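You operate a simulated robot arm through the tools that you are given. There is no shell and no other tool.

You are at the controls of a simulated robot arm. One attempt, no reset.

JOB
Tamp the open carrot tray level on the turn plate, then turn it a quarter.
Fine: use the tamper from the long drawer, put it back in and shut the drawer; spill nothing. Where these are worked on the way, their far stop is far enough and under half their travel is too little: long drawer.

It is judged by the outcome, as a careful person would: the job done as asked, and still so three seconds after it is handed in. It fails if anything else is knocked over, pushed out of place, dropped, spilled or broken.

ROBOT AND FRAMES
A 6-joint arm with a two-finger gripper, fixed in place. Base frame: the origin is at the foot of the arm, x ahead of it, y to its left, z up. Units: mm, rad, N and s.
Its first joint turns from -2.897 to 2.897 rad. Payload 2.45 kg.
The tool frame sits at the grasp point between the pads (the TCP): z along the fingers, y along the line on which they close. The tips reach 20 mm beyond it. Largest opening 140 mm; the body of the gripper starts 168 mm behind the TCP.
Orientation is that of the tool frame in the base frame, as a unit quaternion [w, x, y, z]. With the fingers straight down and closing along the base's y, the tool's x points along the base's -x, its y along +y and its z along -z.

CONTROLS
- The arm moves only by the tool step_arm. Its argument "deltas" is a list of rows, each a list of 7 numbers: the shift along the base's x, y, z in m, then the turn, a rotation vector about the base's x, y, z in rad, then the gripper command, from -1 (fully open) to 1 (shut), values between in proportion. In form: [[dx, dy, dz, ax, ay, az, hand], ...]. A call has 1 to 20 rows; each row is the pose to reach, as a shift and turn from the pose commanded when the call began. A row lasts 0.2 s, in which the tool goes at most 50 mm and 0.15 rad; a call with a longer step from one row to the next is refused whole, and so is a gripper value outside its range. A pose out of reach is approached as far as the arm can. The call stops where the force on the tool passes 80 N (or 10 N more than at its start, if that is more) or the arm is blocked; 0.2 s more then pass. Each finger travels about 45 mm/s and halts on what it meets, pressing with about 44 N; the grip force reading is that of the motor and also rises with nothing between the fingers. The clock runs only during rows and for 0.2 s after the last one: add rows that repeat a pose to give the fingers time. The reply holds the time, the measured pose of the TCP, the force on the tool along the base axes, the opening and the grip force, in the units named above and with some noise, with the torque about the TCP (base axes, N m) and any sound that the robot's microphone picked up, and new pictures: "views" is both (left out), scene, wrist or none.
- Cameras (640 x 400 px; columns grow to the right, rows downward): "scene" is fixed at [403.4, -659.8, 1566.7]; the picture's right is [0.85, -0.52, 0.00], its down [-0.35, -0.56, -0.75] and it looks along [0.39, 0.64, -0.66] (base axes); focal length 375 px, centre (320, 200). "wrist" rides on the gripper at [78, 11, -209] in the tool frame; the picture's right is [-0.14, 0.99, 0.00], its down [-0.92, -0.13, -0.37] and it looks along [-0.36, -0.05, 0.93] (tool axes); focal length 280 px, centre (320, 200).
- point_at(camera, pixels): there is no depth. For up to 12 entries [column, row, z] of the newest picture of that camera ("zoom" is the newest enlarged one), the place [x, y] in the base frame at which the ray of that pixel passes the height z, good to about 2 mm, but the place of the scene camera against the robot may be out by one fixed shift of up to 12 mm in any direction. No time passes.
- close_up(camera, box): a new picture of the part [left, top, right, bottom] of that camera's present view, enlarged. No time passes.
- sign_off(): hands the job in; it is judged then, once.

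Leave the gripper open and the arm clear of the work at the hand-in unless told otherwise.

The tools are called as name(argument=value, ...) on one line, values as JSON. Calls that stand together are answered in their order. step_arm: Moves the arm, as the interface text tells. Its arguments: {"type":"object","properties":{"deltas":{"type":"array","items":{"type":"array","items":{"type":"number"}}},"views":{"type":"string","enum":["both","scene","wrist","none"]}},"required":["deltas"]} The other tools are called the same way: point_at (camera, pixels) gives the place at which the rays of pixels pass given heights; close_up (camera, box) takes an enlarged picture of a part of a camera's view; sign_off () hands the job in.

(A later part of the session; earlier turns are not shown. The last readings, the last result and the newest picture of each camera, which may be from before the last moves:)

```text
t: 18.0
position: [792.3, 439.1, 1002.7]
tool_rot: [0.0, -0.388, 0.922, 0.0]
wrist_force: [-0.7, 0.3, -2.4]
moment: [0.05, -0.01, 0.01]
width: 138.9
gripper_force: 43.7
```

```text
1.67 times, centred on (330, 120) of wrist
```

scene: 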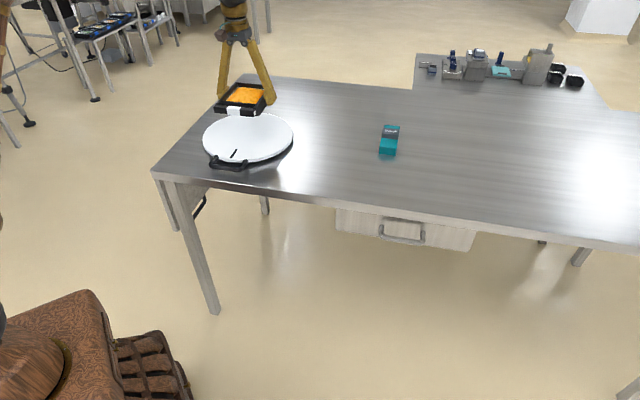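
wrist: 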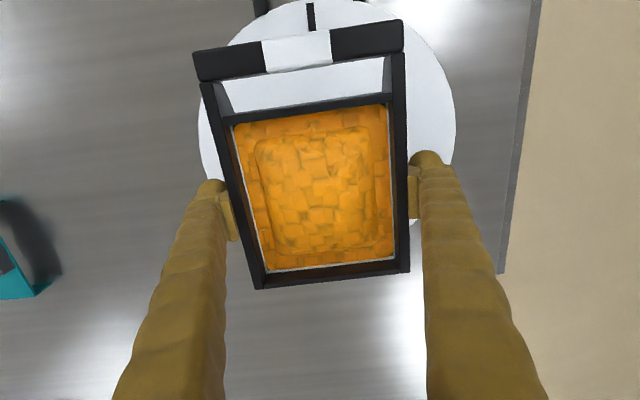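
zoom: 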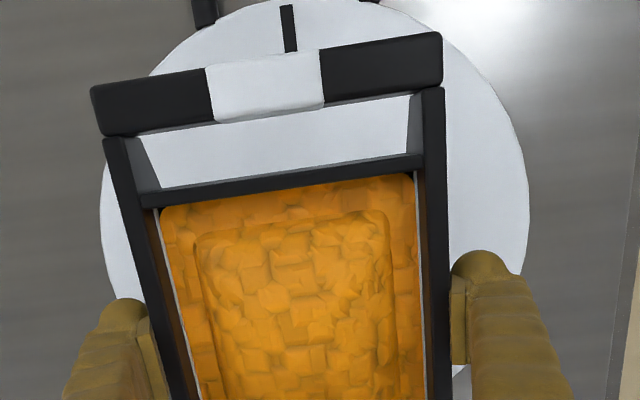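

Two fits give a plate centre ≈(777,436), R≈150. I'll shift slightly by (−4,+4) mm and lower to z≈925.

step_arm(deltas=[[-0.001, 0.001, -0.008, 0, 0, 0, -0.5], [-0.002, 0.002, -0.02, 0, 0, 0, -0.5], [-0.003, 0.003, -0.035, 0, 0, 0, -0.5], [-0.004, 0.004, -0.05, 0, 0, 0, -0.5], [-0.004, 0.004, -0.063, 0, 0, 0, -0.5], [-0.004, 0.004, -0.073, 0, 0, 0, -0.5], [-0.004, 0.004, -0.078, 0, 0, 0, -0.5], [-0.004, 0.004, -0.078, 0, 0, 0, -0.5]])

close_up(camera="scene", box=[180, 90, 320, 190])

```text
t: 19.8
position: [786.6, 443.8, 924.9]
tool_rot: [0.001, -0.387, 0.922, 0.0]
wrist_force: [-0.5, 0.5, -2.1]
moment: [0.04, -0.01, 0.0]
width: 138.7
gripper_force: 44.0
```

scene: 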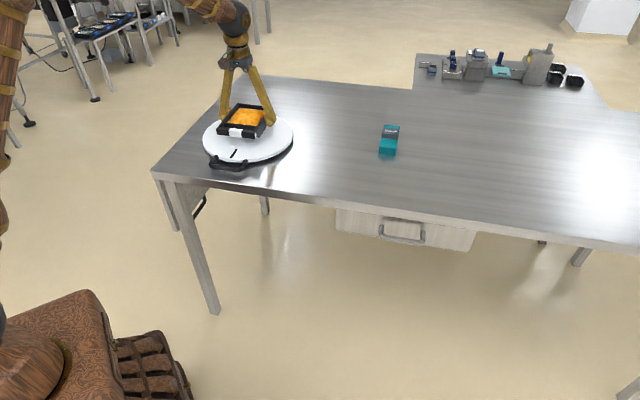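
wrist: 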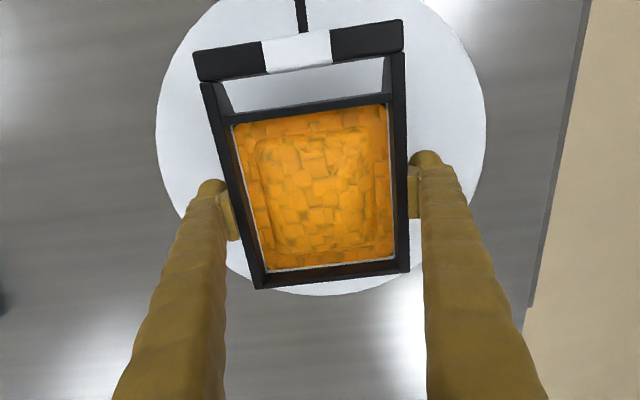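

```text
4.00 times, centred on (250, 140) of scene
```

zoom: 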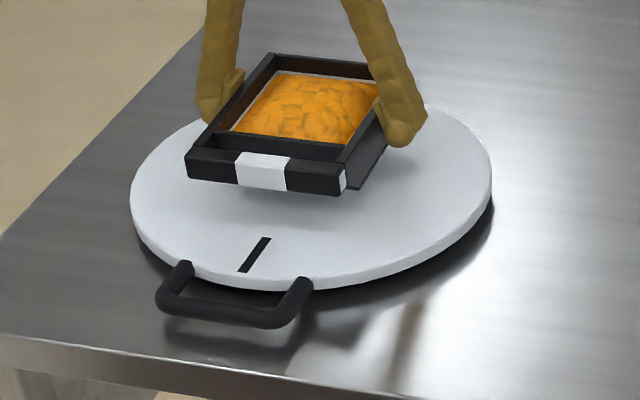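

The tray is well centred. I'll lower slowly to 909 and then in small steps, watching the force.

step_arm(deltas=[[0, 0, -0.004, 0, 0, 0, -0.5], [0, 0, -0.008, 0, 0, 0, -0.5], [0, 0, -0.012, 0, 0, 0, -0.5], [0, 0, -0.016, 0, 0, 0, -0.5], [0, 0, -0.016, 0, 0, 0, -0.5]], views="none")

close_up(camera="scene", box=[200, 100, 300, 175])

```text
t: 21.0
position: [785.4, 444.4, 909.5]
tool_rot: [0.0, -0.389, 0.921, 0.0]
wrist_force: [0.3, 0.1, -1.7]
moment: [0.01, -0.03, 0.02]
width: 138.8
gripper_force: 44.0
```

```text
5.33 times, centred on (250, 138) of scene
```

zoom: 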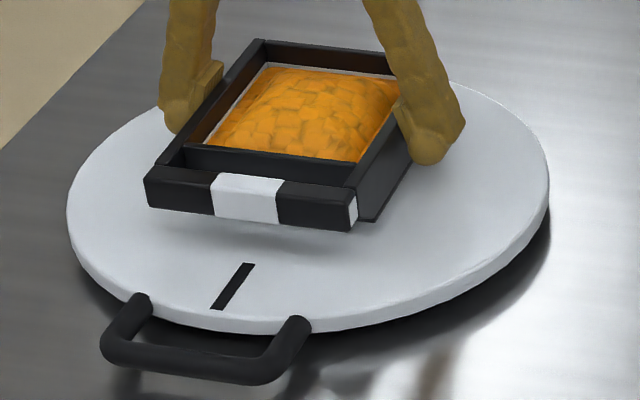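

step_arm(deltas=[[0, 0, -0.0015, 0, 0, 0, -0.5], [0, 0, -0.003, 0, 0, 0, -0.5], [0, 0, -0.0045, 0, 0, 0, -0.5], [0, 0, -0.0045, 0, 0, 0, -0.5]], views="none")

close_up(camera="scene", box=[200, 100, 300, 175])

```text
t: 22.0
position: [787.2, 442.2, 904.4]
tool_rot: [0.0, -0.388, 0.922, 0.0]
wrist_force: [0.0, -0.8, -1.8]
moment: [0.02, -0.05, -0.03]
width: 138.4
gripper_force: 44.2
```

```text
5.33 times, centred on (250, 138) of scene
```

zoom: 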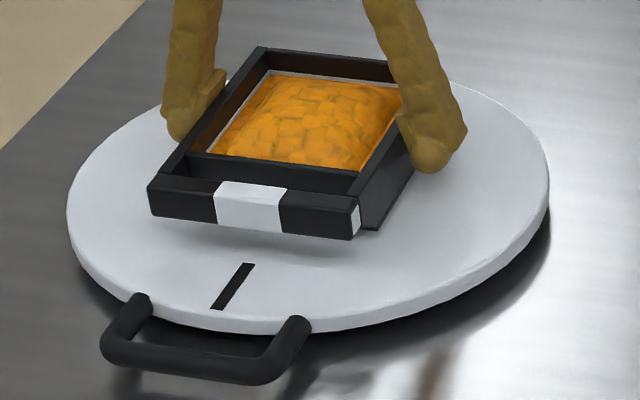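

step_arm(deltas=[[0, 0, -0.001, 0, 0, 0, -0.5], [0, 0, -0.002, 0, 0, 0, -0.5], [0, 0, -0.003, 0, 0, 0, -0.5], [0, 0, -0.003, 0, 0, 0, -0.5]], views="none")

close_up(camera="scene", box=[200, 100, 300, 175])

```text
t: 23.0
position: [787.0, 444.5, 901.1]
tool_rot: [0.001, -0.389, 0.921, 0.0]
wrist_force: [-0.1, 0.8, -3.3]
moment: [0.01, 0.0, 0.01]
width: 138.5
gripper_force: 44.2
```

```text
5.33 times, centred on (250, 138) of scene
```

zoom: 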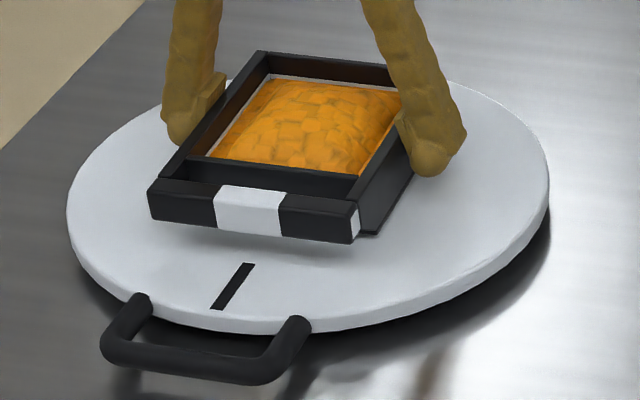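

step_arm(deltas=[[0, 0, -0.001, 0, 0, 0, -0.5], [0, 0, -0.002, 0, 0, 0, -0.5], [0, 0, -0.003, 0, 0, 0, -0.5], [0, 0, -0.003, 0, 0, 0, -0.5]], views="none")

close_up(camera="scene", box=[200, 100, 300, 175])

```text
t: 24.0
position: [786.0, 443.6, 899.1]
tool_rot: [0.0, -0.389, 0.921, 0.0]
wrist_force: [-0.4, -0.4, -2.5]
moment: [0.04, 0.0, -0.02]
width: 138.2
gripper_force: 44.2
```

```text
5.33 times, centred on (250, 138) of scene
```

zoom: 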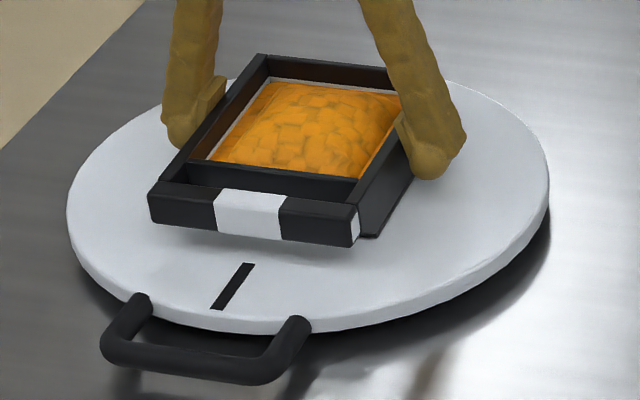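

step_arm(deltas=[[0, 0, -0.001, 0, 0, 0, -0.5], [0, 0, -0.0025, 0, 0, 0, -0.5], [0, 0, -0.0025, 0, 0, 0, -0.5]], views="none")

close_up(camera="scene", box=[200, 100, 300, 175])

```text
t: 24.8
position: [787.5, 444.8, 895.8]
tool_rot: [0.0, -0.388, 0.922, 0.0]
wrist_force: [-0.3, 0.4, 17.2]
moment: [-0.19, 1.01, -0.01]
width: 138.1
gripper_force: 44.2
```

```text
5.33 times, centred on (250, 138) of scene
```

zoom: 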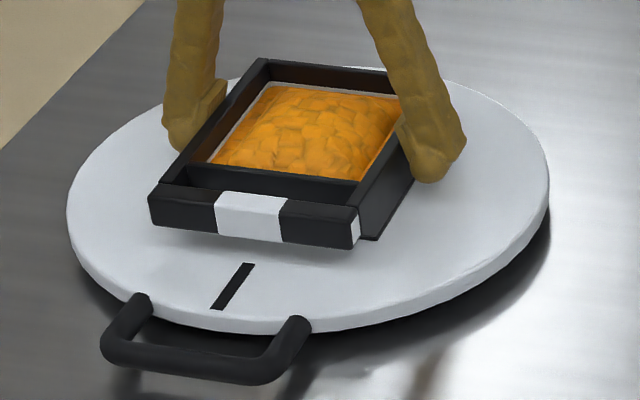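

Contact now: +17 N at z≈896. I'll ease up 1 mm and open the fingers fully.

step_arm(deltas=[[0, 0, 0.001, 0, 0, 0, -0.5], [0, 0, 0.001, 0, 0, 0, -0.8], [0, 0, 0.001, 0, 0, 0, -1], [0, 0, 0.001, 0, 0, 0, -1], [0, 0, 0.001, 0, 0, 0, -1]])

close_up(camera="scene", box=[200, 100, 300, 175])

close_up(camera="wrist", box=[180, 0, 460, 300])

```text
t: 26.0
position: [786.6, 442.4, 895.2]
tool_rot: [0.001, -0.389, 0.921, 0.0]
wrist_force: [-0.8, 0.2, -0.1]
moment: [-0.01, -0.03, 0.01]
width: 139.9
gripper_force: 0.1
```

scene: 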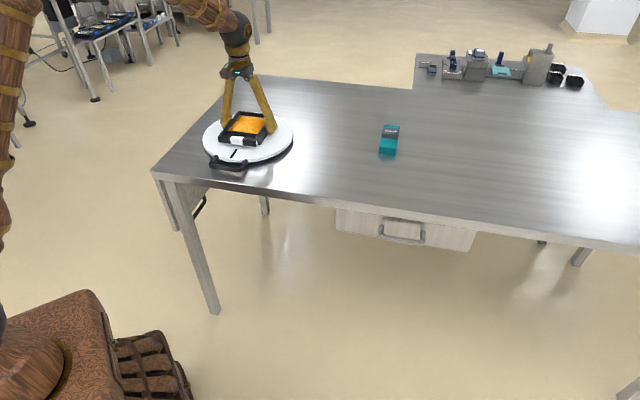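
wrist: 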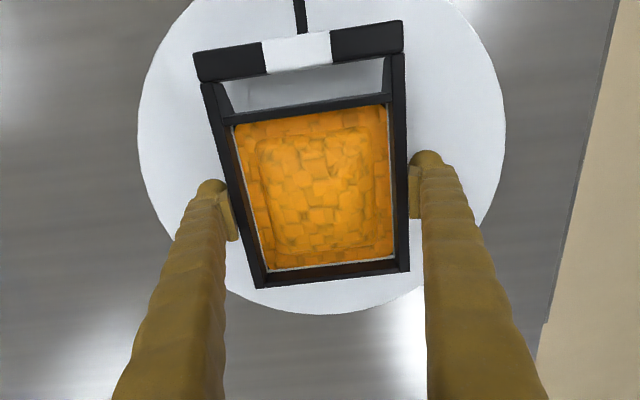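

```text
5.33 times, centred on (250, 138) of scene
```

zoom: 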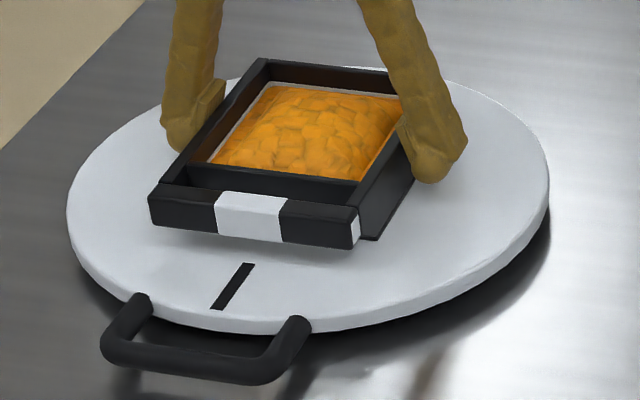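

```text
1.33 times, centred on (320, 150) of wrist
```

zoom: 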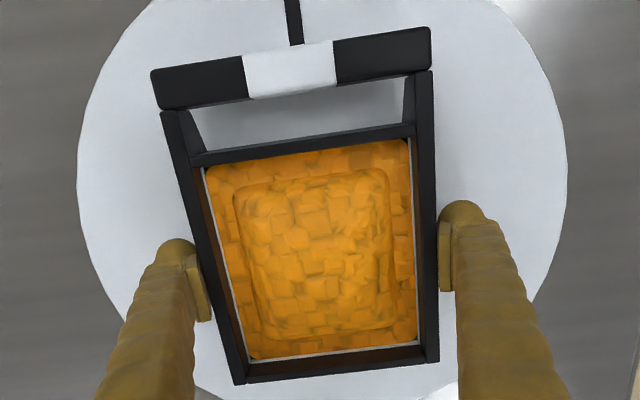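

Open at 139.9 with no force. I'll rise slowly and check the tray stays put.

step_arm(deltas=[[0, 0, 0.003, 0, 0, 0, -1], [0, 0, 0.006, 0, 0, 0, -1], [0, 0, 0.01, 0, 0, 0, -1], [0, 0, 0.015, 0, 0, 0, -1], [0, 0, 0.015, 0, 0, 0, -1]])

close_up(camera="scene", box=[200, 100, 300, 175])

```text
t: 27.2
position: [785.7, 445.1, 911.7]
tool_rot: [0.0, -0.388, 0.922, 0.0]
wrist_force: [-0.3, 1.0, -0.1]
moment: [0.0, -0.02, -0.01]
width: 140.1
gripper_force: 0.1
```

scene: 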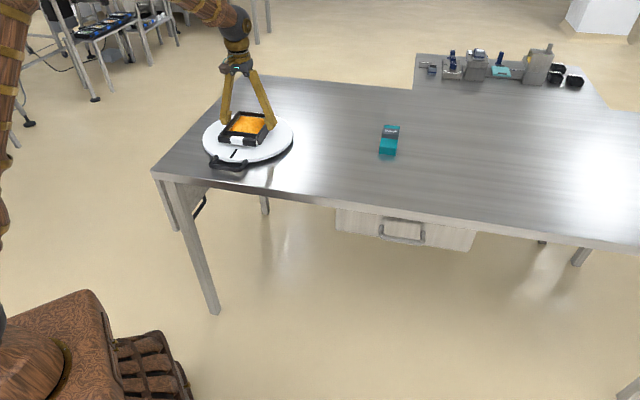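
wrist: 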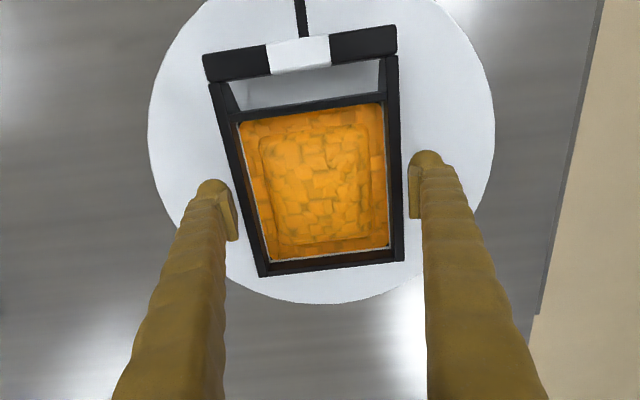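

```text
5.33 times, centred on (250, 138) of scene
```

zoom: 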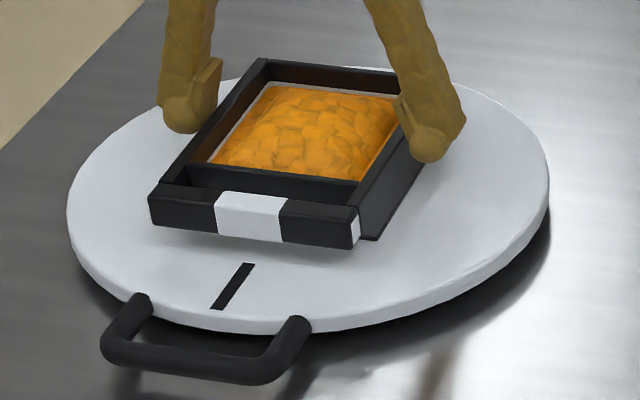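

The tray rests on the plate with the fingers clear. I'll rise to about 1060 and back along −n to measure plate, handle and tray positions.

step_arm(deltas=[[0, 0, 0.03, 0, 0, 0, -1], [0, 0, 0.07, 0, 0, 0, -1], [-0.01, -0.01, 0.11, 0, 0, 0, -1], [-0.03, -0.03, 0.15, 0, 0, 0, -1], [-0.05, -0.05, 0.18, 0, 0, 0, -1], [-0.07, -0.07, 0.2, 0, 0, 0, -1], [-0.07, -0.07, 0.2, 0, 0, 0, -1]])

close_up(camera="wrist", box=[200, 0, 440, 240])

```text
t: 28.8
position: [715.7, 375.6, 1110.6]
tool_rot: [0.001, -0.388, 0.922, 0.0]
wrist_force: [-0.1, 0.1, 0.5]
moment: [-0.02, 0.02, -0.02]
width: 140.0
gripper_force: 0.1
```

scene: 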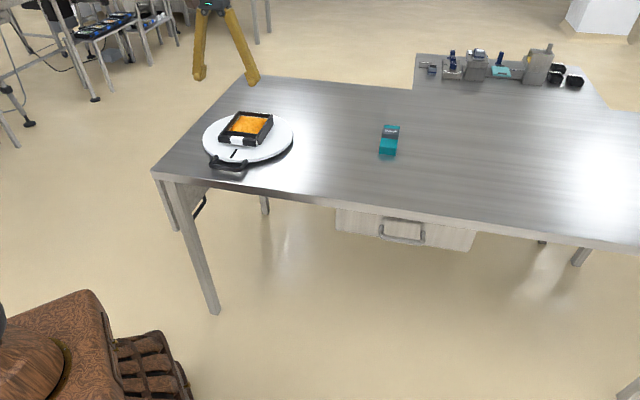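
wrist: 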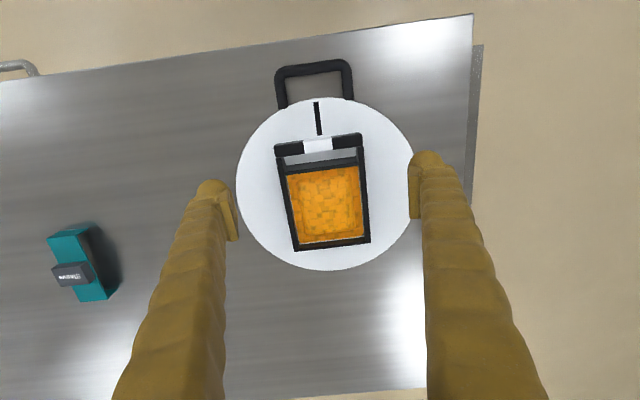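

```text
1.67 times, centred on (320, 120) of wrist
```

zoom: 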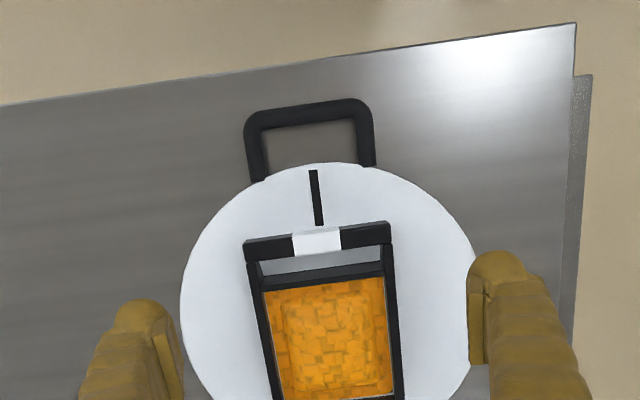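

Excellent overview. I'll measure the plate circle, handle and tray from this image.

point_at(camera="wrist", pixels=[[236, 182, 873], [414, 160, 873], [325, 98, 873], [333, 270, 873], [258, 128, 873], [392, 120, 873], [250, 232, 873], [400, 235, 873], [314, 67, 865], [279, 80, 865], [351, 74, 865], [318, 118, 873]])

point_at(camera="wrist", pixels=[[275, 147, 905], [362, 134, 905], [370, 241, 905], [294, 250, 905], [318, 146, 905], [286, 175, 905], [362, 165, 905], [473, 14, 850], [0, 82, 850], [317, 60, 865], [315, 74, 865]])

```text
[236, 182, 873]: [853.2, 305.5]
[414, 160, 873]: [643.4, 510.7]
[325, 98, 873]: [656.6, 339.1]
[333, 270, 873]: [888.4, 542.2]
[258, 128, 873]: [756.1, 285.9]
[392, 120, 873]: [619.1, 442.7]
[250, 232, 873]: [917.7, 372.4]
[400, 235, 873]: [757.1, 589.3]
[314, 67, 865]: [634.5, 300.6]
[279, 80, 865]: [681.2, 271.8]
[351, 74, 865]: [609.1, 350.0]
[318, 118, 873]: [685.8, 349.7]
```

```text
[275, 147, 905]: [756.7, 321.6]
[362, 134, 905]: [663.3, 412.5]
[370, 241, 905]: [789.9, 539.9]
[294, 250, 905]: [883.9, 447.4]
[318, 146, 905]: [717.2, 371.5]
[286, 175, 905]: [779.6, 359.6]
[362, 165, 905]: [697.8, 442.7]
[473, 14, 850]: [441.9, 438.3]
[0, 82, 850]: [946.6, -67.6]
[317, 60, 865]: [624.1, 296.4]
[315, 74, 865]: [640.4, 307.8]
```

The plate centre is at about (776,437), the tray frame centre at about (773,430), which is well centred, and the plate handle bar is near (637,302). Next is the drawer. I'll swing the arm over to the front of the drawer at safe height, yawing −90° so the closing direction runs along the pull direction.

step_arm(deltas=[[0.005, -0.04, 0, 0, 0, -0.098, -1], [0.01, -0.08, 0, 0, 0, -0.196, -1], [0.016, -0.12, 0, 0, 0, -0.294, -1], [0.022, -0.16, 0, 0, 0, -0.393, -1], [0.027, -0.2, 0, 0, 0, -0.491, -1], [0.033, -0.24, 0, 0, 0, -0.589, -1], [0.038, -0.28, 0, 0, 0, -0.687, -1], [0.044, -0.325, 0, 0, 0, -0.785, -1], [0.049, -0.365, 0, 0, 0, -0.884, -1], [0.055, -0.405, 0, 0, 0, -0.982, -1], [0.06, -0.445, 0, 0, 0, -1.08, -1], [0.066, -0.485, 0, 0, 0, -1.178, -1], [0.071, -0.525, 0, 0, 0, -1.276, -1], [0.077, -0.57, 0, 0, 0, -1.374, -1], [0.082, -0.61, 0, 0, 0, -1.473, -1], [0.088, -0.65, 0, 0, 0, -1.571, -1]])

```text
t: 32.2
position: [803.6, -277.1, 1107.9]
tool_rot: [0.001, 0.377, 0.926, 0.0]
wrist_force: [-1.1, 0.5, 0.6]
moment: [0.0, -0.01, 0.01]
width: 139.9
gripper_force: 0.2
```

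scene: 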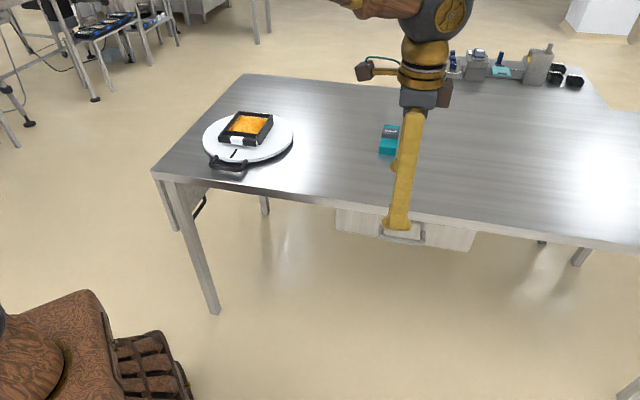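
wrist: 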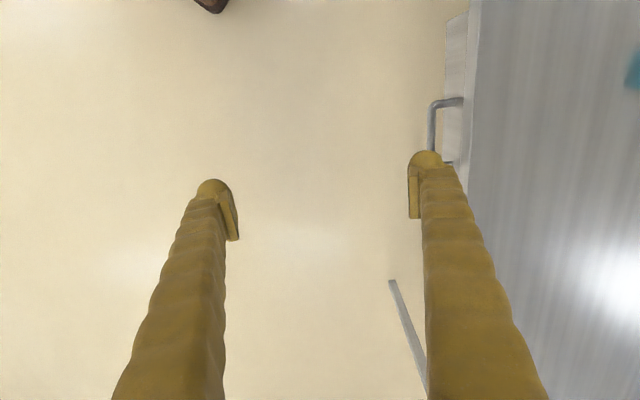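

The table edge lies at n≈622 along the 45° direction. I'll tilt the tool about the edge axis by 90° so the fingers point horizontally at the drawer and close vertically, while lowering to z≈790, well in front of the handle.

step_arm(deltas=[[0.005, 0.0026, -0.0227, 0.0793, -0.0793, 0, -1], [0.0105, 0.0053, -0.0454, 0.1587, -0.1587, 0, -1], [0.0158, 0.0079, -0.0681, 0.238, -0.238, 0, -1], [0.021, 0.0105, -0.0909, 0.3173, -0.3173, 0, -1], [0.0263, 0.0131, -0.1136, 0.3967, -0.3967, 0, -1], [0.0315, 0.0158, -0.1363, 0.476, -0.476, 0, -1], [0.0368, 0.0184, -0.159, 0.5554, -0.5554, 0, -1], [0.042, 0.021, -0.1817, 0.6347, -0.6347, 0, -1], [0.0473, 0.0237, -0.2044, 0.714, -0.714, 0, -1], [0.0525, 0.0263, -0.2271, 0.7934, -0.7934, 0, -1], [0.0578, 0.0289, -0.2499, 0.8727, -0.8727, 0, -1], [0.063, 0.0315, -0.2726, 0.952, -0.952, 0, -1], [0.0683, 0.0342, -0.2953, 1.0314, -1.0314, 0, -1], [0.0735, 0.0368, -0.318, 1.1107, -1.1107, 0, -1], [0.0735, 0.0368, -0.318, 1.1107, -1.1107, 0, -1]])

```text
t: 35.4
position: [877.4, -241.5, 796.0]
tool_rot: [0.275, 0.266, 0.654, 0.652]
wrist_force: [0.6, -0.1, 0.1]
moment: [0.0, 0.0, -0.02]
width: 140.0
gripper_force: 0.0
```

scene: 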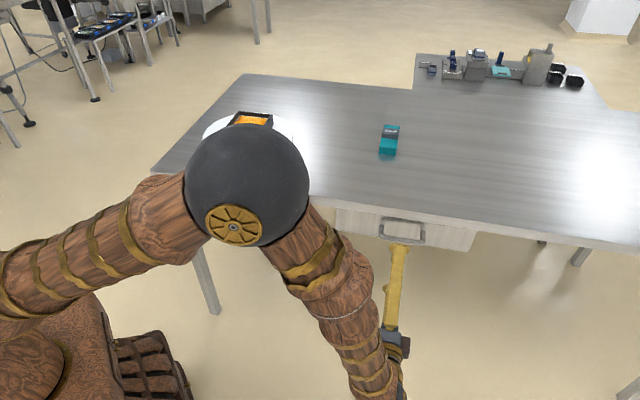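
wrist: 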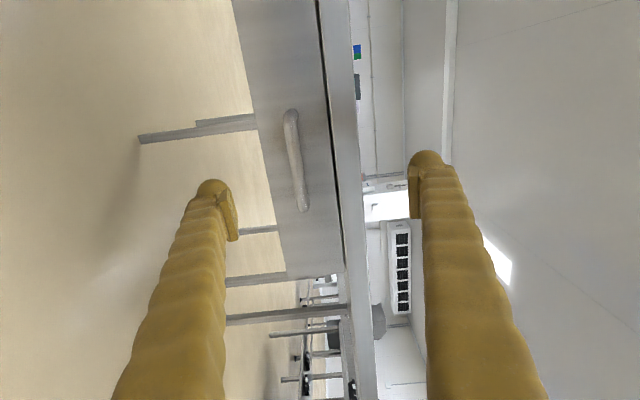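

The camera now looks straight at the drawer: handle bar around pixel (297,160). By ray geometry the handle is at u≈791, z≈767, and the TCP is at u=791, z=796. I'll lower 29 mm and narrow the fingers to about 56 mm.

step_arm(deltas=[[0, 0, -0.01, 0, 0, 0, -0.6], [0, 0, -0.02, 0, 0, 0, -0.2], [0, 0, -0.029, 0, 0, 0, 0.2], [0, 0, -0.029, 0, 0, 0, 0.2], [0, 0, -0.029, 0, 0, 0, 0.2], [0, 0, -0.029, 0, 0, 0, 0.2]])

close_up(camera="wrist", box=[220, 60, 400, 260])

```text
t: 36.8
position: [878.8, -240.3, 764.2]
tool_rot: [0.274, 0.267, 0.655, 0.652]
wrist_force: [0.3, -0.8, 0.0]
moment: [0.03, 0.01, -0.01]
width: 55.9
gripper_force: 0.1
```

scene: 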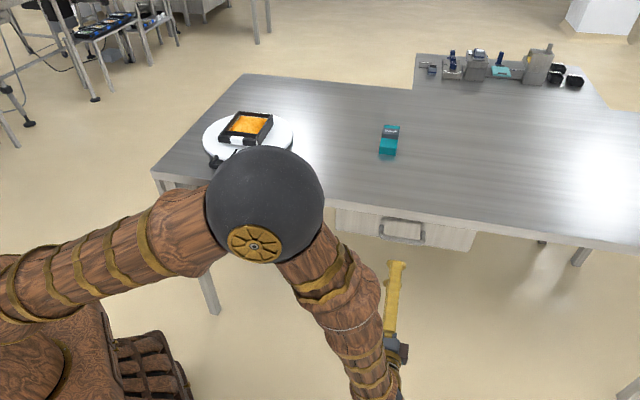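
wrist: 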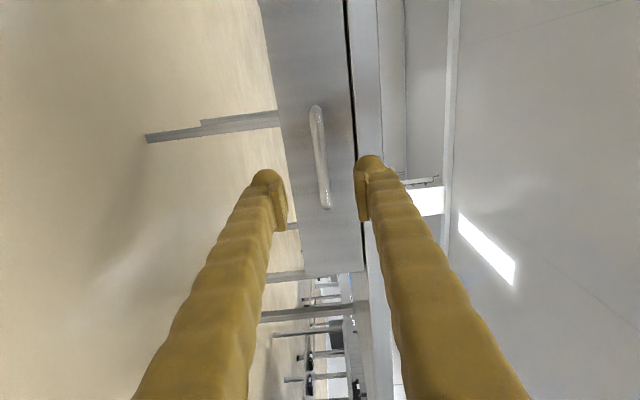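

```text
2.00 times, centred on (310, 160) of wrist
```

zoom: 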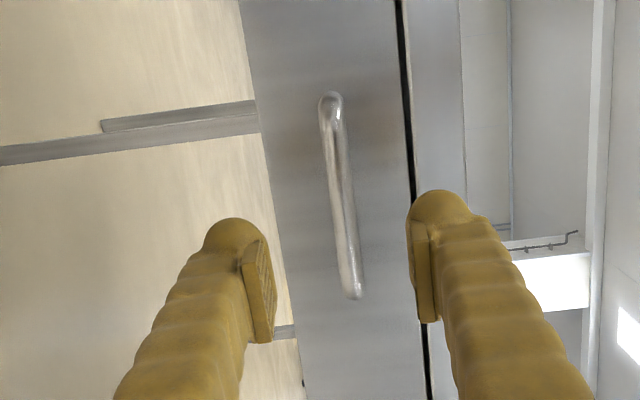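

Well aligned: bar centre (320,158), midway between the fingers. I'll advance 100 mm along the pull axis and look again.

step_arm(deltas=[[0.018, 0.018, 0, 0, 0, 0, 0.2], [0.036, 0.036, 0, 0, 0, 0, 0.2], [0.054, 0.054, 0, 0, 0, 0, 0.2], [0.071, 0.071, 0, 0, 0, 0, 0.2], [0.071, 0.071, 0, 0, 0, 0, 0.2]])

close_up(camera="wrist", box=[220, 60, 420, 280])

close_up(camera="scene", box=[340, 190, 480, 290])

```text
t: 38.0
position: [948.6, -166.9, 764.5]
tool_rot: [0.275, 0.267, 0.655, 0.652]
wrist_force: [0.1, 0.6, -0.5]
moment: [0.01, 0.02, 0.02]
width: 56.1
gripper_force: 0.1
```

scene: 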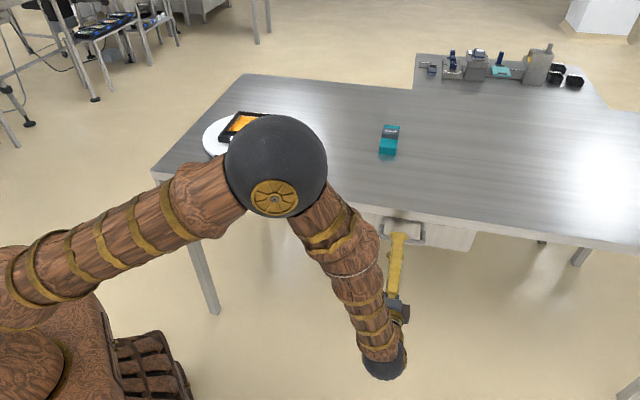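
wrist: 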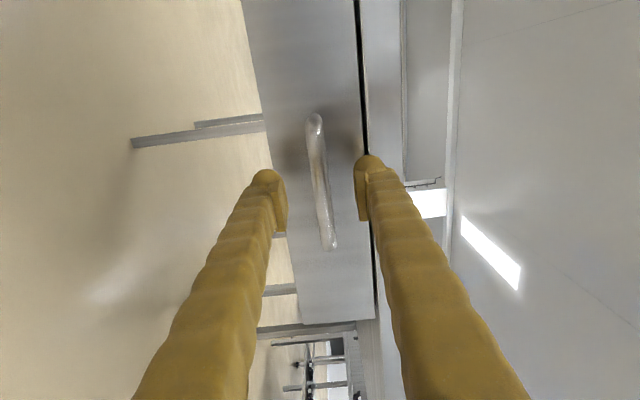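

```text
1.82 times, centred on (320, 170) of wrist
```

zoom: 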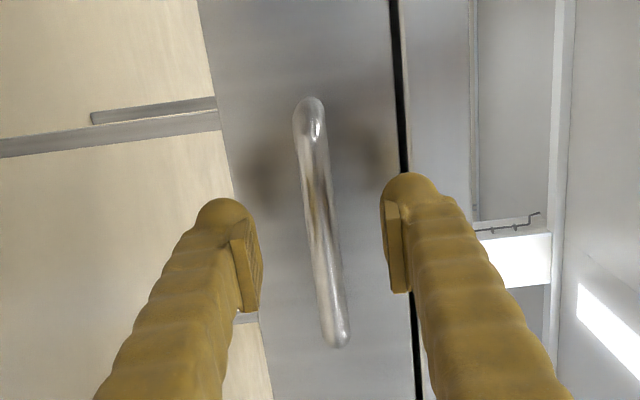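

```text
4.00 times, centred on (410, 240) of scene
```

zoom: 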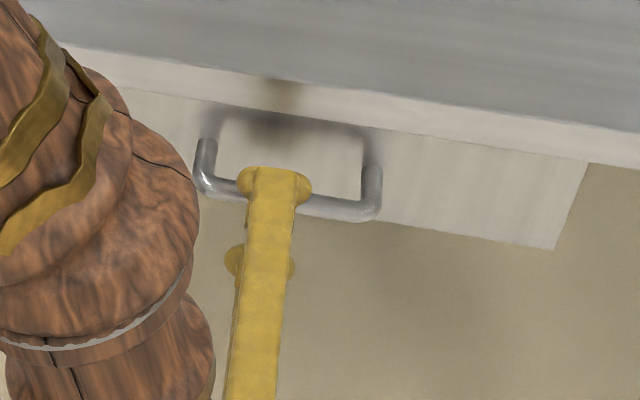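

The bar appears about 50 mm ahead of the TCP. I'll advance 35 mm and check.

step_arm(deltas=[[0.009, 0.009, 0, 0, 0, 0, 0.2], [0.017, 0.017, 0, 0, 0, 0, 0.2], [0.025, 0.025, 0, 0, 0, 0, 0.2], [0.025, 0.025, 0, 0, 0, 0, 0.2]])

close_up(camera="wrist", box=[220, 80, 420, 300])

close_up(camera="scene", box=[340, 190, 480, 290])

```text
t: 39.0
position: [972.7, -141.5, 765.4]
tool_rot: [0.274, 0.266, 0.656, 0.651]
wrist_force: [-0.1, -0.1, 0.2]
moment: [0.05, 0.01, 0.0]
width: 56.0
gripper_force: 0.0
```

scene: 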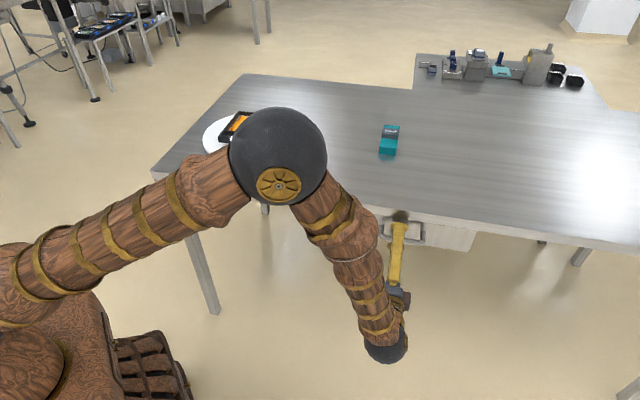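
wrist: 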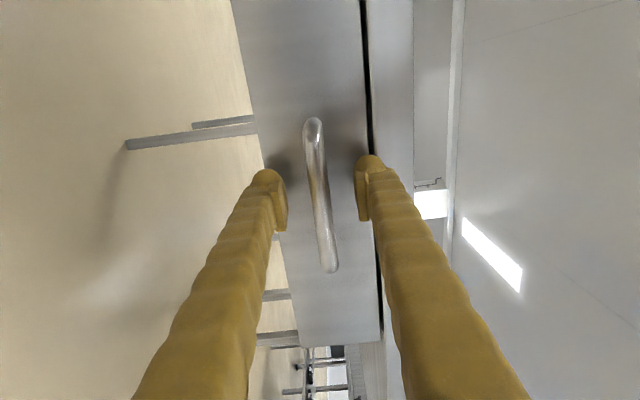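

```text
1.82 times, centred on (320, 190) of wrist
```

zoom: 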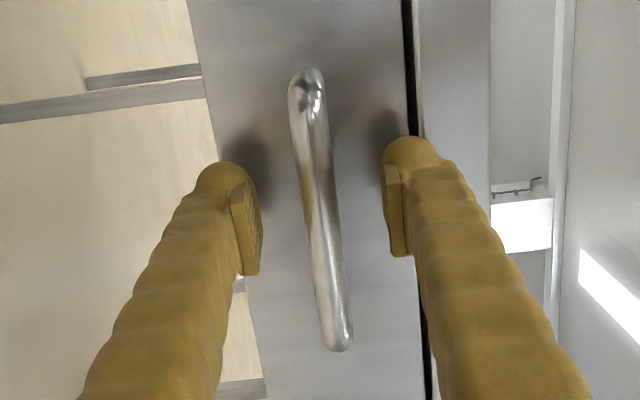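

```text
4.00 times, centred on (410, 240) of scene
```

zoom: 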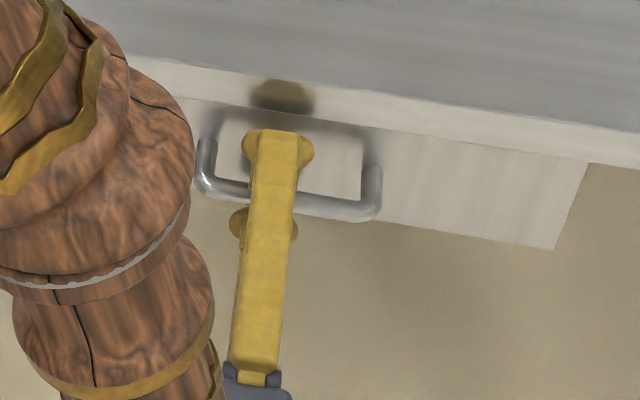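

The bar centre is now on the TCP's line of sight. I'll go 10 mm further and check for contact force before closing.

step_arm(deltas=[[0.003, 0.003, 0, 0, 0, 0, 0.2], [0.006, 0.006, 0, 0, 0, 0, 0.2], [0.0075, 0.0075, 0, 0, 0, 0, 0.2], [0.0075, 0.0075, 0, 0, 0, 0, 0.2]])

close_up(camera="scene", box=[360, 200, 460, 270])

close_up(camera="wrist", box=[240, 90, 400, 290])

```text
t: 40.0
position: [981.8, -134.5, 764.7]
tool_rot: [0.275, 0.266, 0.655, 0.652]
wrist_force: [-0.7, -0.4, -0.1]
moment: [0.04, 0.03, 0.03]
width: 56.2
gripper_force: 0.0
```

scene: 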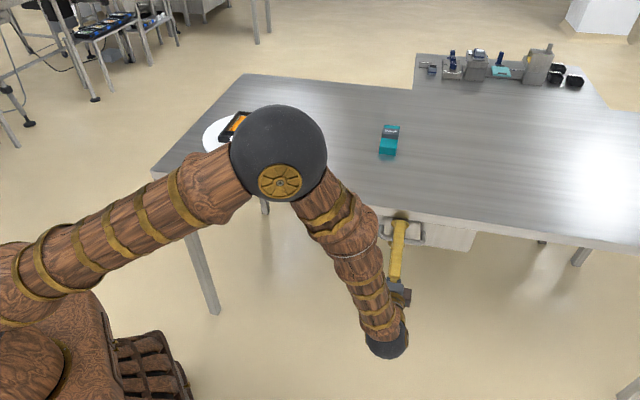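
wrist: 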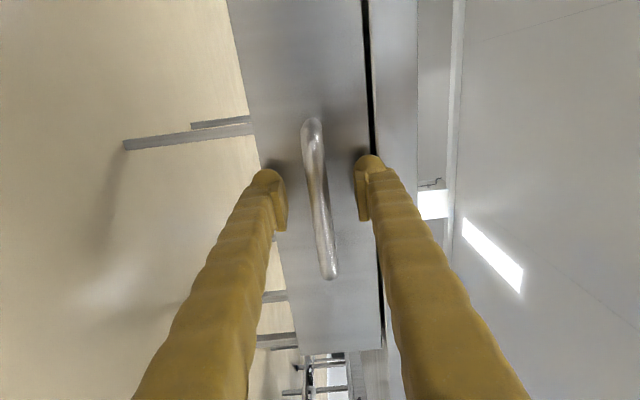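

```text
5.71 times, centred on (410, 235) of scene
```

zoom: 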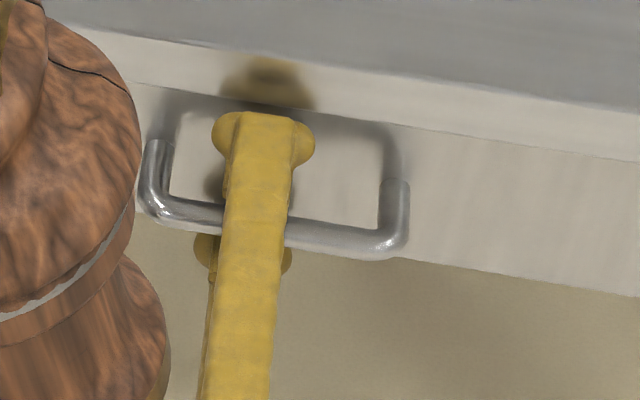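

```text
2.00 times, centred on (320, 190) of wrist
```

zoom: 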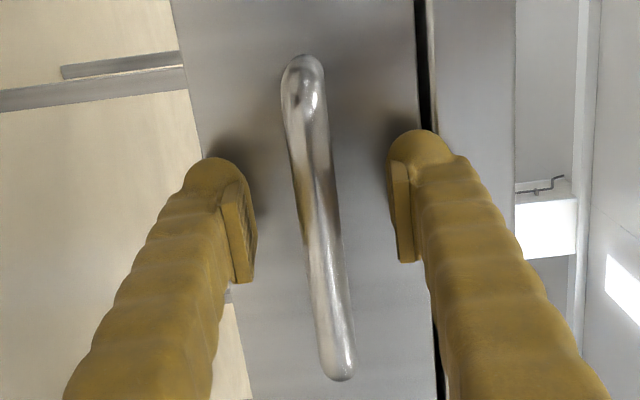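

No contact, and the bar sits between the pads. Closing on the handle.

step_arm(deltas=[[0, 0, 0, 0, 0, 0, 0.6], [0, 0, 0, 0, 0, 0, 1], [0, 0, 0, 0, 0, 0, 1], [0, 0, 0, 0, 0, 0, 1], [0, 0, 0, 0, 0, 0, 1]])

close_up(camera="wrist", box=[240, 90, 400, 290])

```text
t: 41.2
position: [981.5, -134.5, 765.2]
tool_rot: [0.275, 0.267, 0.655, 0.651]
wrist_force: [1.7, 0.6, -0.1]
moment: [0.7, 0.67, -0.01]
width: 10.4
gripper_force: 37.7
```

scene: 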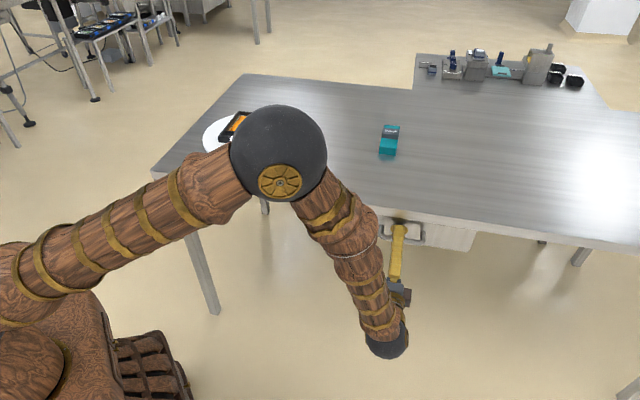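
wrist: 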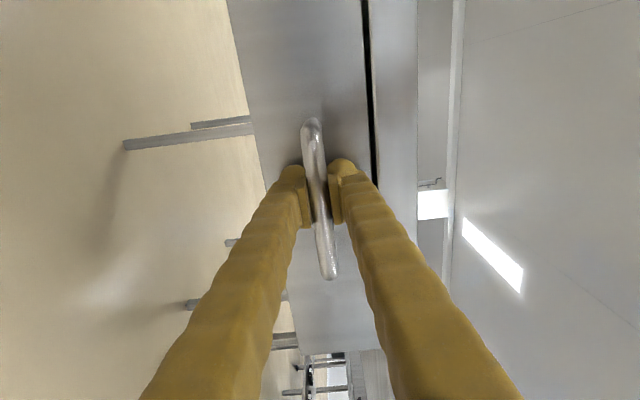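

```text
2.00 times, centred on (320, 190) of wrist
```

zoom: 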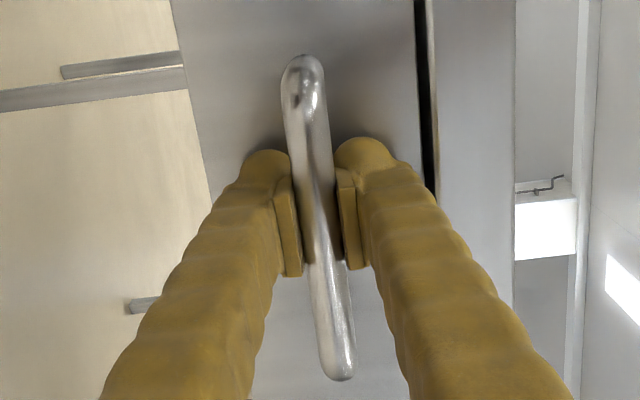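

Gripped at 10.4 mm. Now pulling straight out along −n, slowly at first.

step_arm(deltas=[[-0.004, -0.004, 0, 0, 0, 0, 1], [-0.01, -0.01, 0, 0, 0, 0, 1], [-0.018, -0.018, 0, 0, 0, 0, 1], [-0.027, -0.027, 0, 0, 0, 0, 1], [-0.036, -0.036, 0, 0, 0, 0, 1], [-0.045, -0.045, 0, 0, 0, 0, 1], [-0.054, -0.054, 0, 0, 0, 0, 1]])

```text
t: 42.8
position: [926.1, -191.3, 765.5]
tool_rot: [0.275, 0.267, 0.655, 0.651]
wrist_force: [23.2, -24.4, -5.2]
moment: [0.67, 0.6, 0.26]
width: 10.5
gripper_force: 37.3
```

scene: 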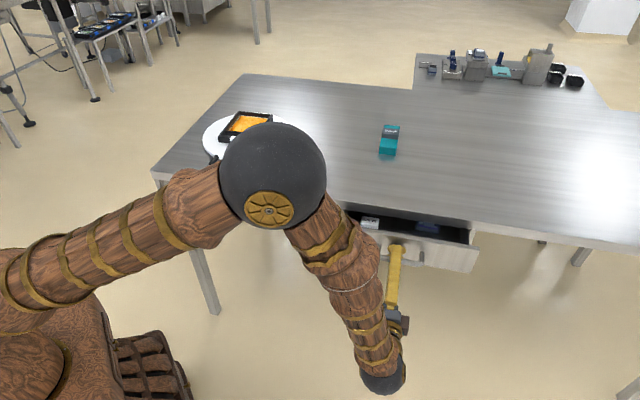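
wrist: 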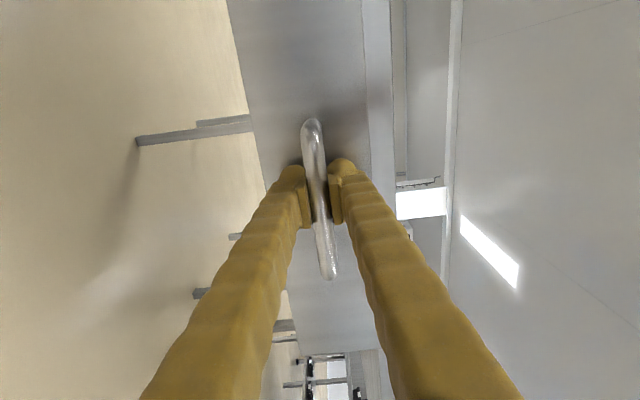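

The drawer is opening. There is about 33 N of sideways load along +u, so the drawer slides at a slightly larger angle than 45°. I'll correct the direction to about 45.6° and continue.

step_arm(deltas=[[-0.0065, -0.0077, 0, 0, 0, 0, 1], [-0.0133, -0.0146, 0, 0, 0, 0, 1], [-0.0203, -0.0217, 0, 0, 0, 0, 1], [-0.0273, -0.0289, 0, 0, 0, 0, 1], [-0.0343, -0.036, 0, 0, 0, 0, 1], [-0.0413, -0.0432, 0, 0, 0, 0, 1], [-0.0483, -0.0503, 0, 0, 0, 0, 1]])

```text
t: 44.4
position: [878.4, -240.8, 764.5]
tool_rot: [0.275, 0.266, 0.654, 0.653]
wrist_force: [-23.7, 21.9, -2.2]
moment: [0.7, 0.64, -0.58]
width: 10.9
gripper_force: 37.3
```

scene: 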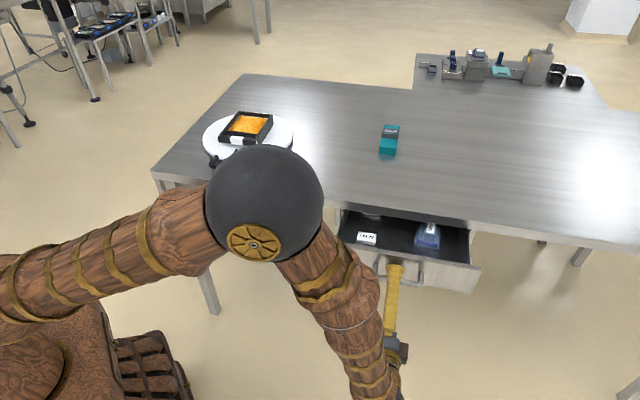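
wrist: 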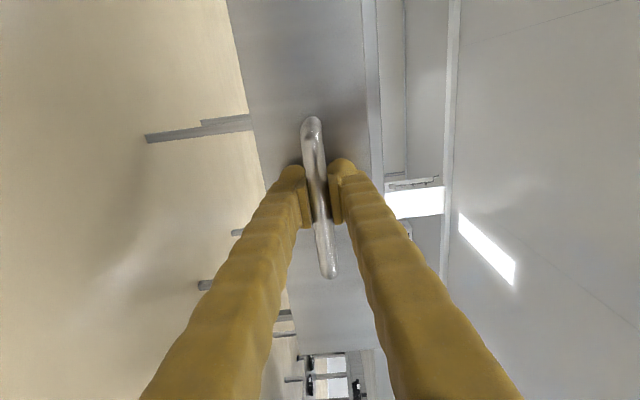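

Slightly over-corrected (−u 32 N). The true slide direction works out to about 45.4°. I'll continue with that and relieve the side load.

step_arm(deltas=[[-0.00735, -0.00679, 0, 0, 0, 0, 1], [-0.01438, -0.0139, 0, 0, 0, 0, 1], [-0.02141, -0.02101, 0, 0, 0, 0, 1], [-0.02843, -0.02813, 0, 0, 0, 0, 1], [-0.03547, -0.03525, 0, 0, 0, 0, 1], [-0.04249, -0.04237, 0, 0, 0, 0, 1], [-0.0495, -0.04948, 0, 0, 0, 0, 1], [-0.05654, -0.0566, 0, 0, 0, 0, 1]])

```text
t: 46.2
position: [820.9, -297.1, 764.8]
tool_rot: [0.273, 0.267, 0.655, 0.652]
wrist_force: [-19.1, 19.7, -5.6]
moment: [0.69, 0.62, -1.03]
width: 10.6
gripper_force: 37.8
```

scene: 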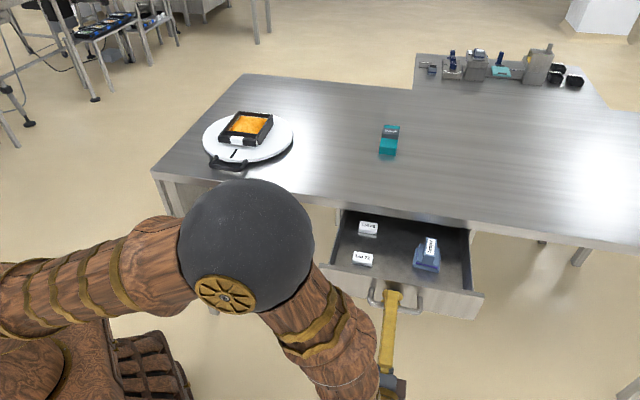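
wrist: 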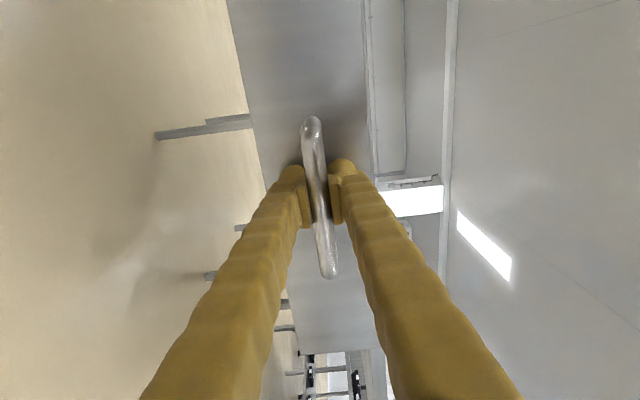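

The drawer is ~228 mm open. I'll look into it.

close_up(camera="scene", box=[330, 200, 490, 320])

```text
3.33 times, centred on (410, 260) of scene
```

zoom: 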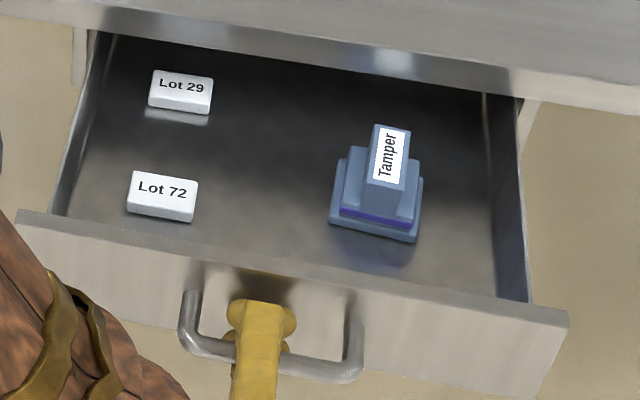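

I can read it: a "Tamper" (navy block on a base plate), plus "Lot 29" and "Lot 72" blocks which must stay put. I'll pull a bit further with the side load relieved, to find the stop or get comfortable access.

step_arm(deltas=[[-0.0035, -0.0027, 0, 0, 0, 0, 1], [-0.009, -0.0082, 0, 0, 0, 0, 1], [-0.016, -0.0152, 0, 0, 0, 0, 1], [-0.023, -0.0222, 0, 0, 0, 0, 1], [-0.03, -0.0292, 0, 0, 0, 0, 1], [-0.037, -0.0362, 0, 0, 0, 0, 1]])

close_up(camera="scene", box=[320, 200, 500, 335])

```text
t: 47.6
position: [784.4, -334.6, 764.7]
tool_rot: [0.274, 0.266, 0.655, 0.652]
wrist_force: [-0.7, 3.0, -17.5]
moment: [0.84, 0.57, -0.14]
width: 10.4
gripper_force: 37.4
```

scene: 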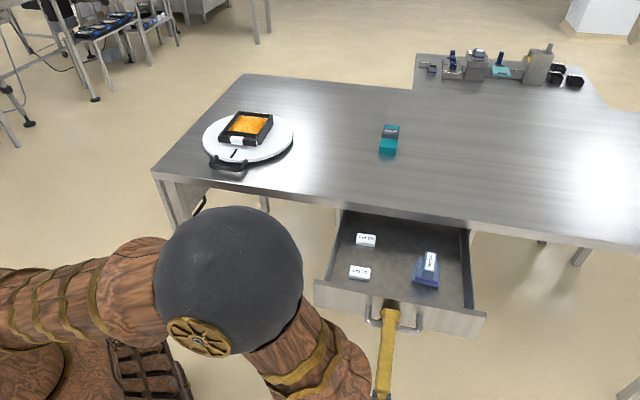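
wrist: 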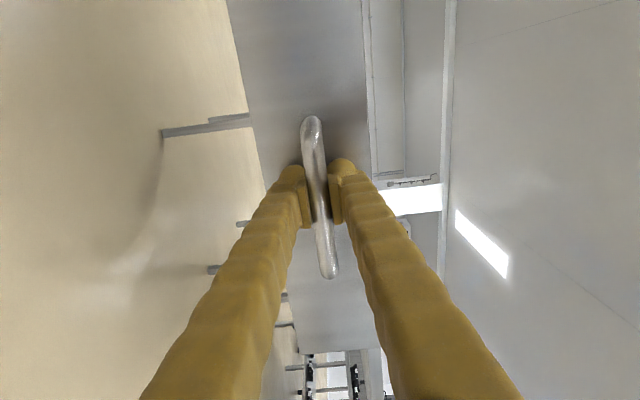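

```text
2.96 times, centred on (410, 268) of scene
```

zoom: 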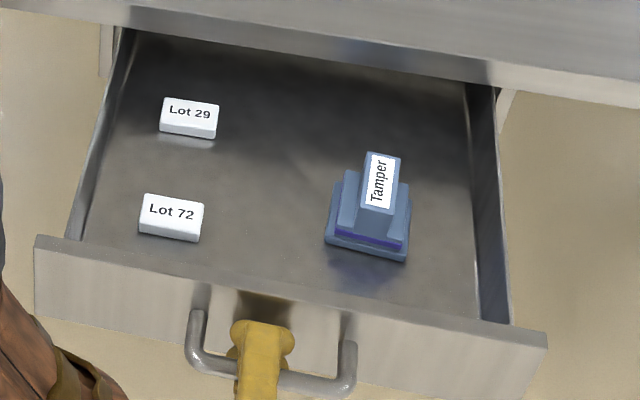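

Side load is gone. The drawer is ~281 mm out, not yet at its stop. I'll pull further; it also brings the tamper into easier reach.

step_arm(deltas=[[-0.005, -0.005, 0, 0, 0, 0, 1], [-0.011, -0.011, 0, 0, 0, 0, 1], [-0.018, -0.018, 0, 0, 0, 0, 1], [-0.025, -0.025, 0, 0, 0, 0, 1], [-0.032, -0.032, 0, 0, 0, 0, 1], [-0.039, -0.039, 0, 0, 0, 0, 1], [-0.046, -0.046, 0, 0, 0, 0, 1]])

close_up(camera="scene", box=[320, 200, 500, 335])

```text
t: 49.2
position: [738.2, -379.3, 763.7]
tool_rot: [0.275, 0.267, 0.655, 0.651]
wrist_force: [-0.1, 0.9, 0.0]
moment: [0.01, 0.0, -0.01]
width: 0.1
gripper_force: 29.2
```

scene: 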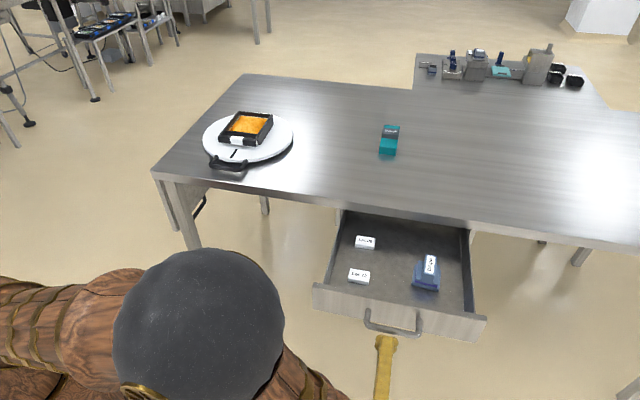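
wrist: 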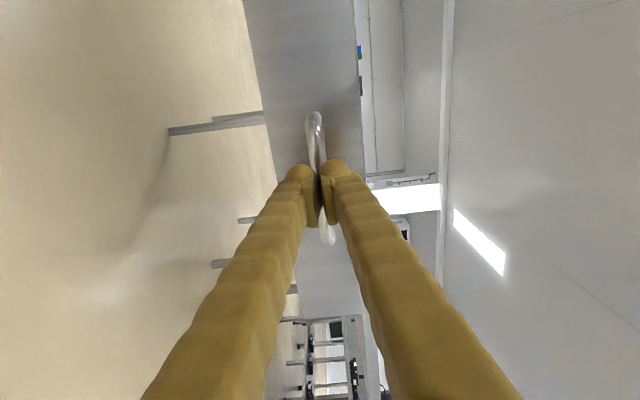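

```text
2.96 times, centred on (410, 268) of scene
```

zoom: 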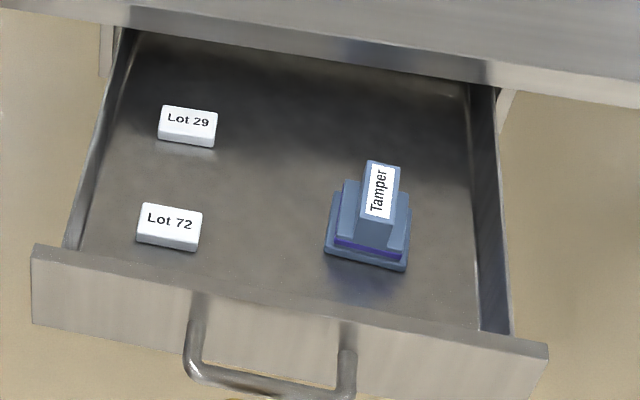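

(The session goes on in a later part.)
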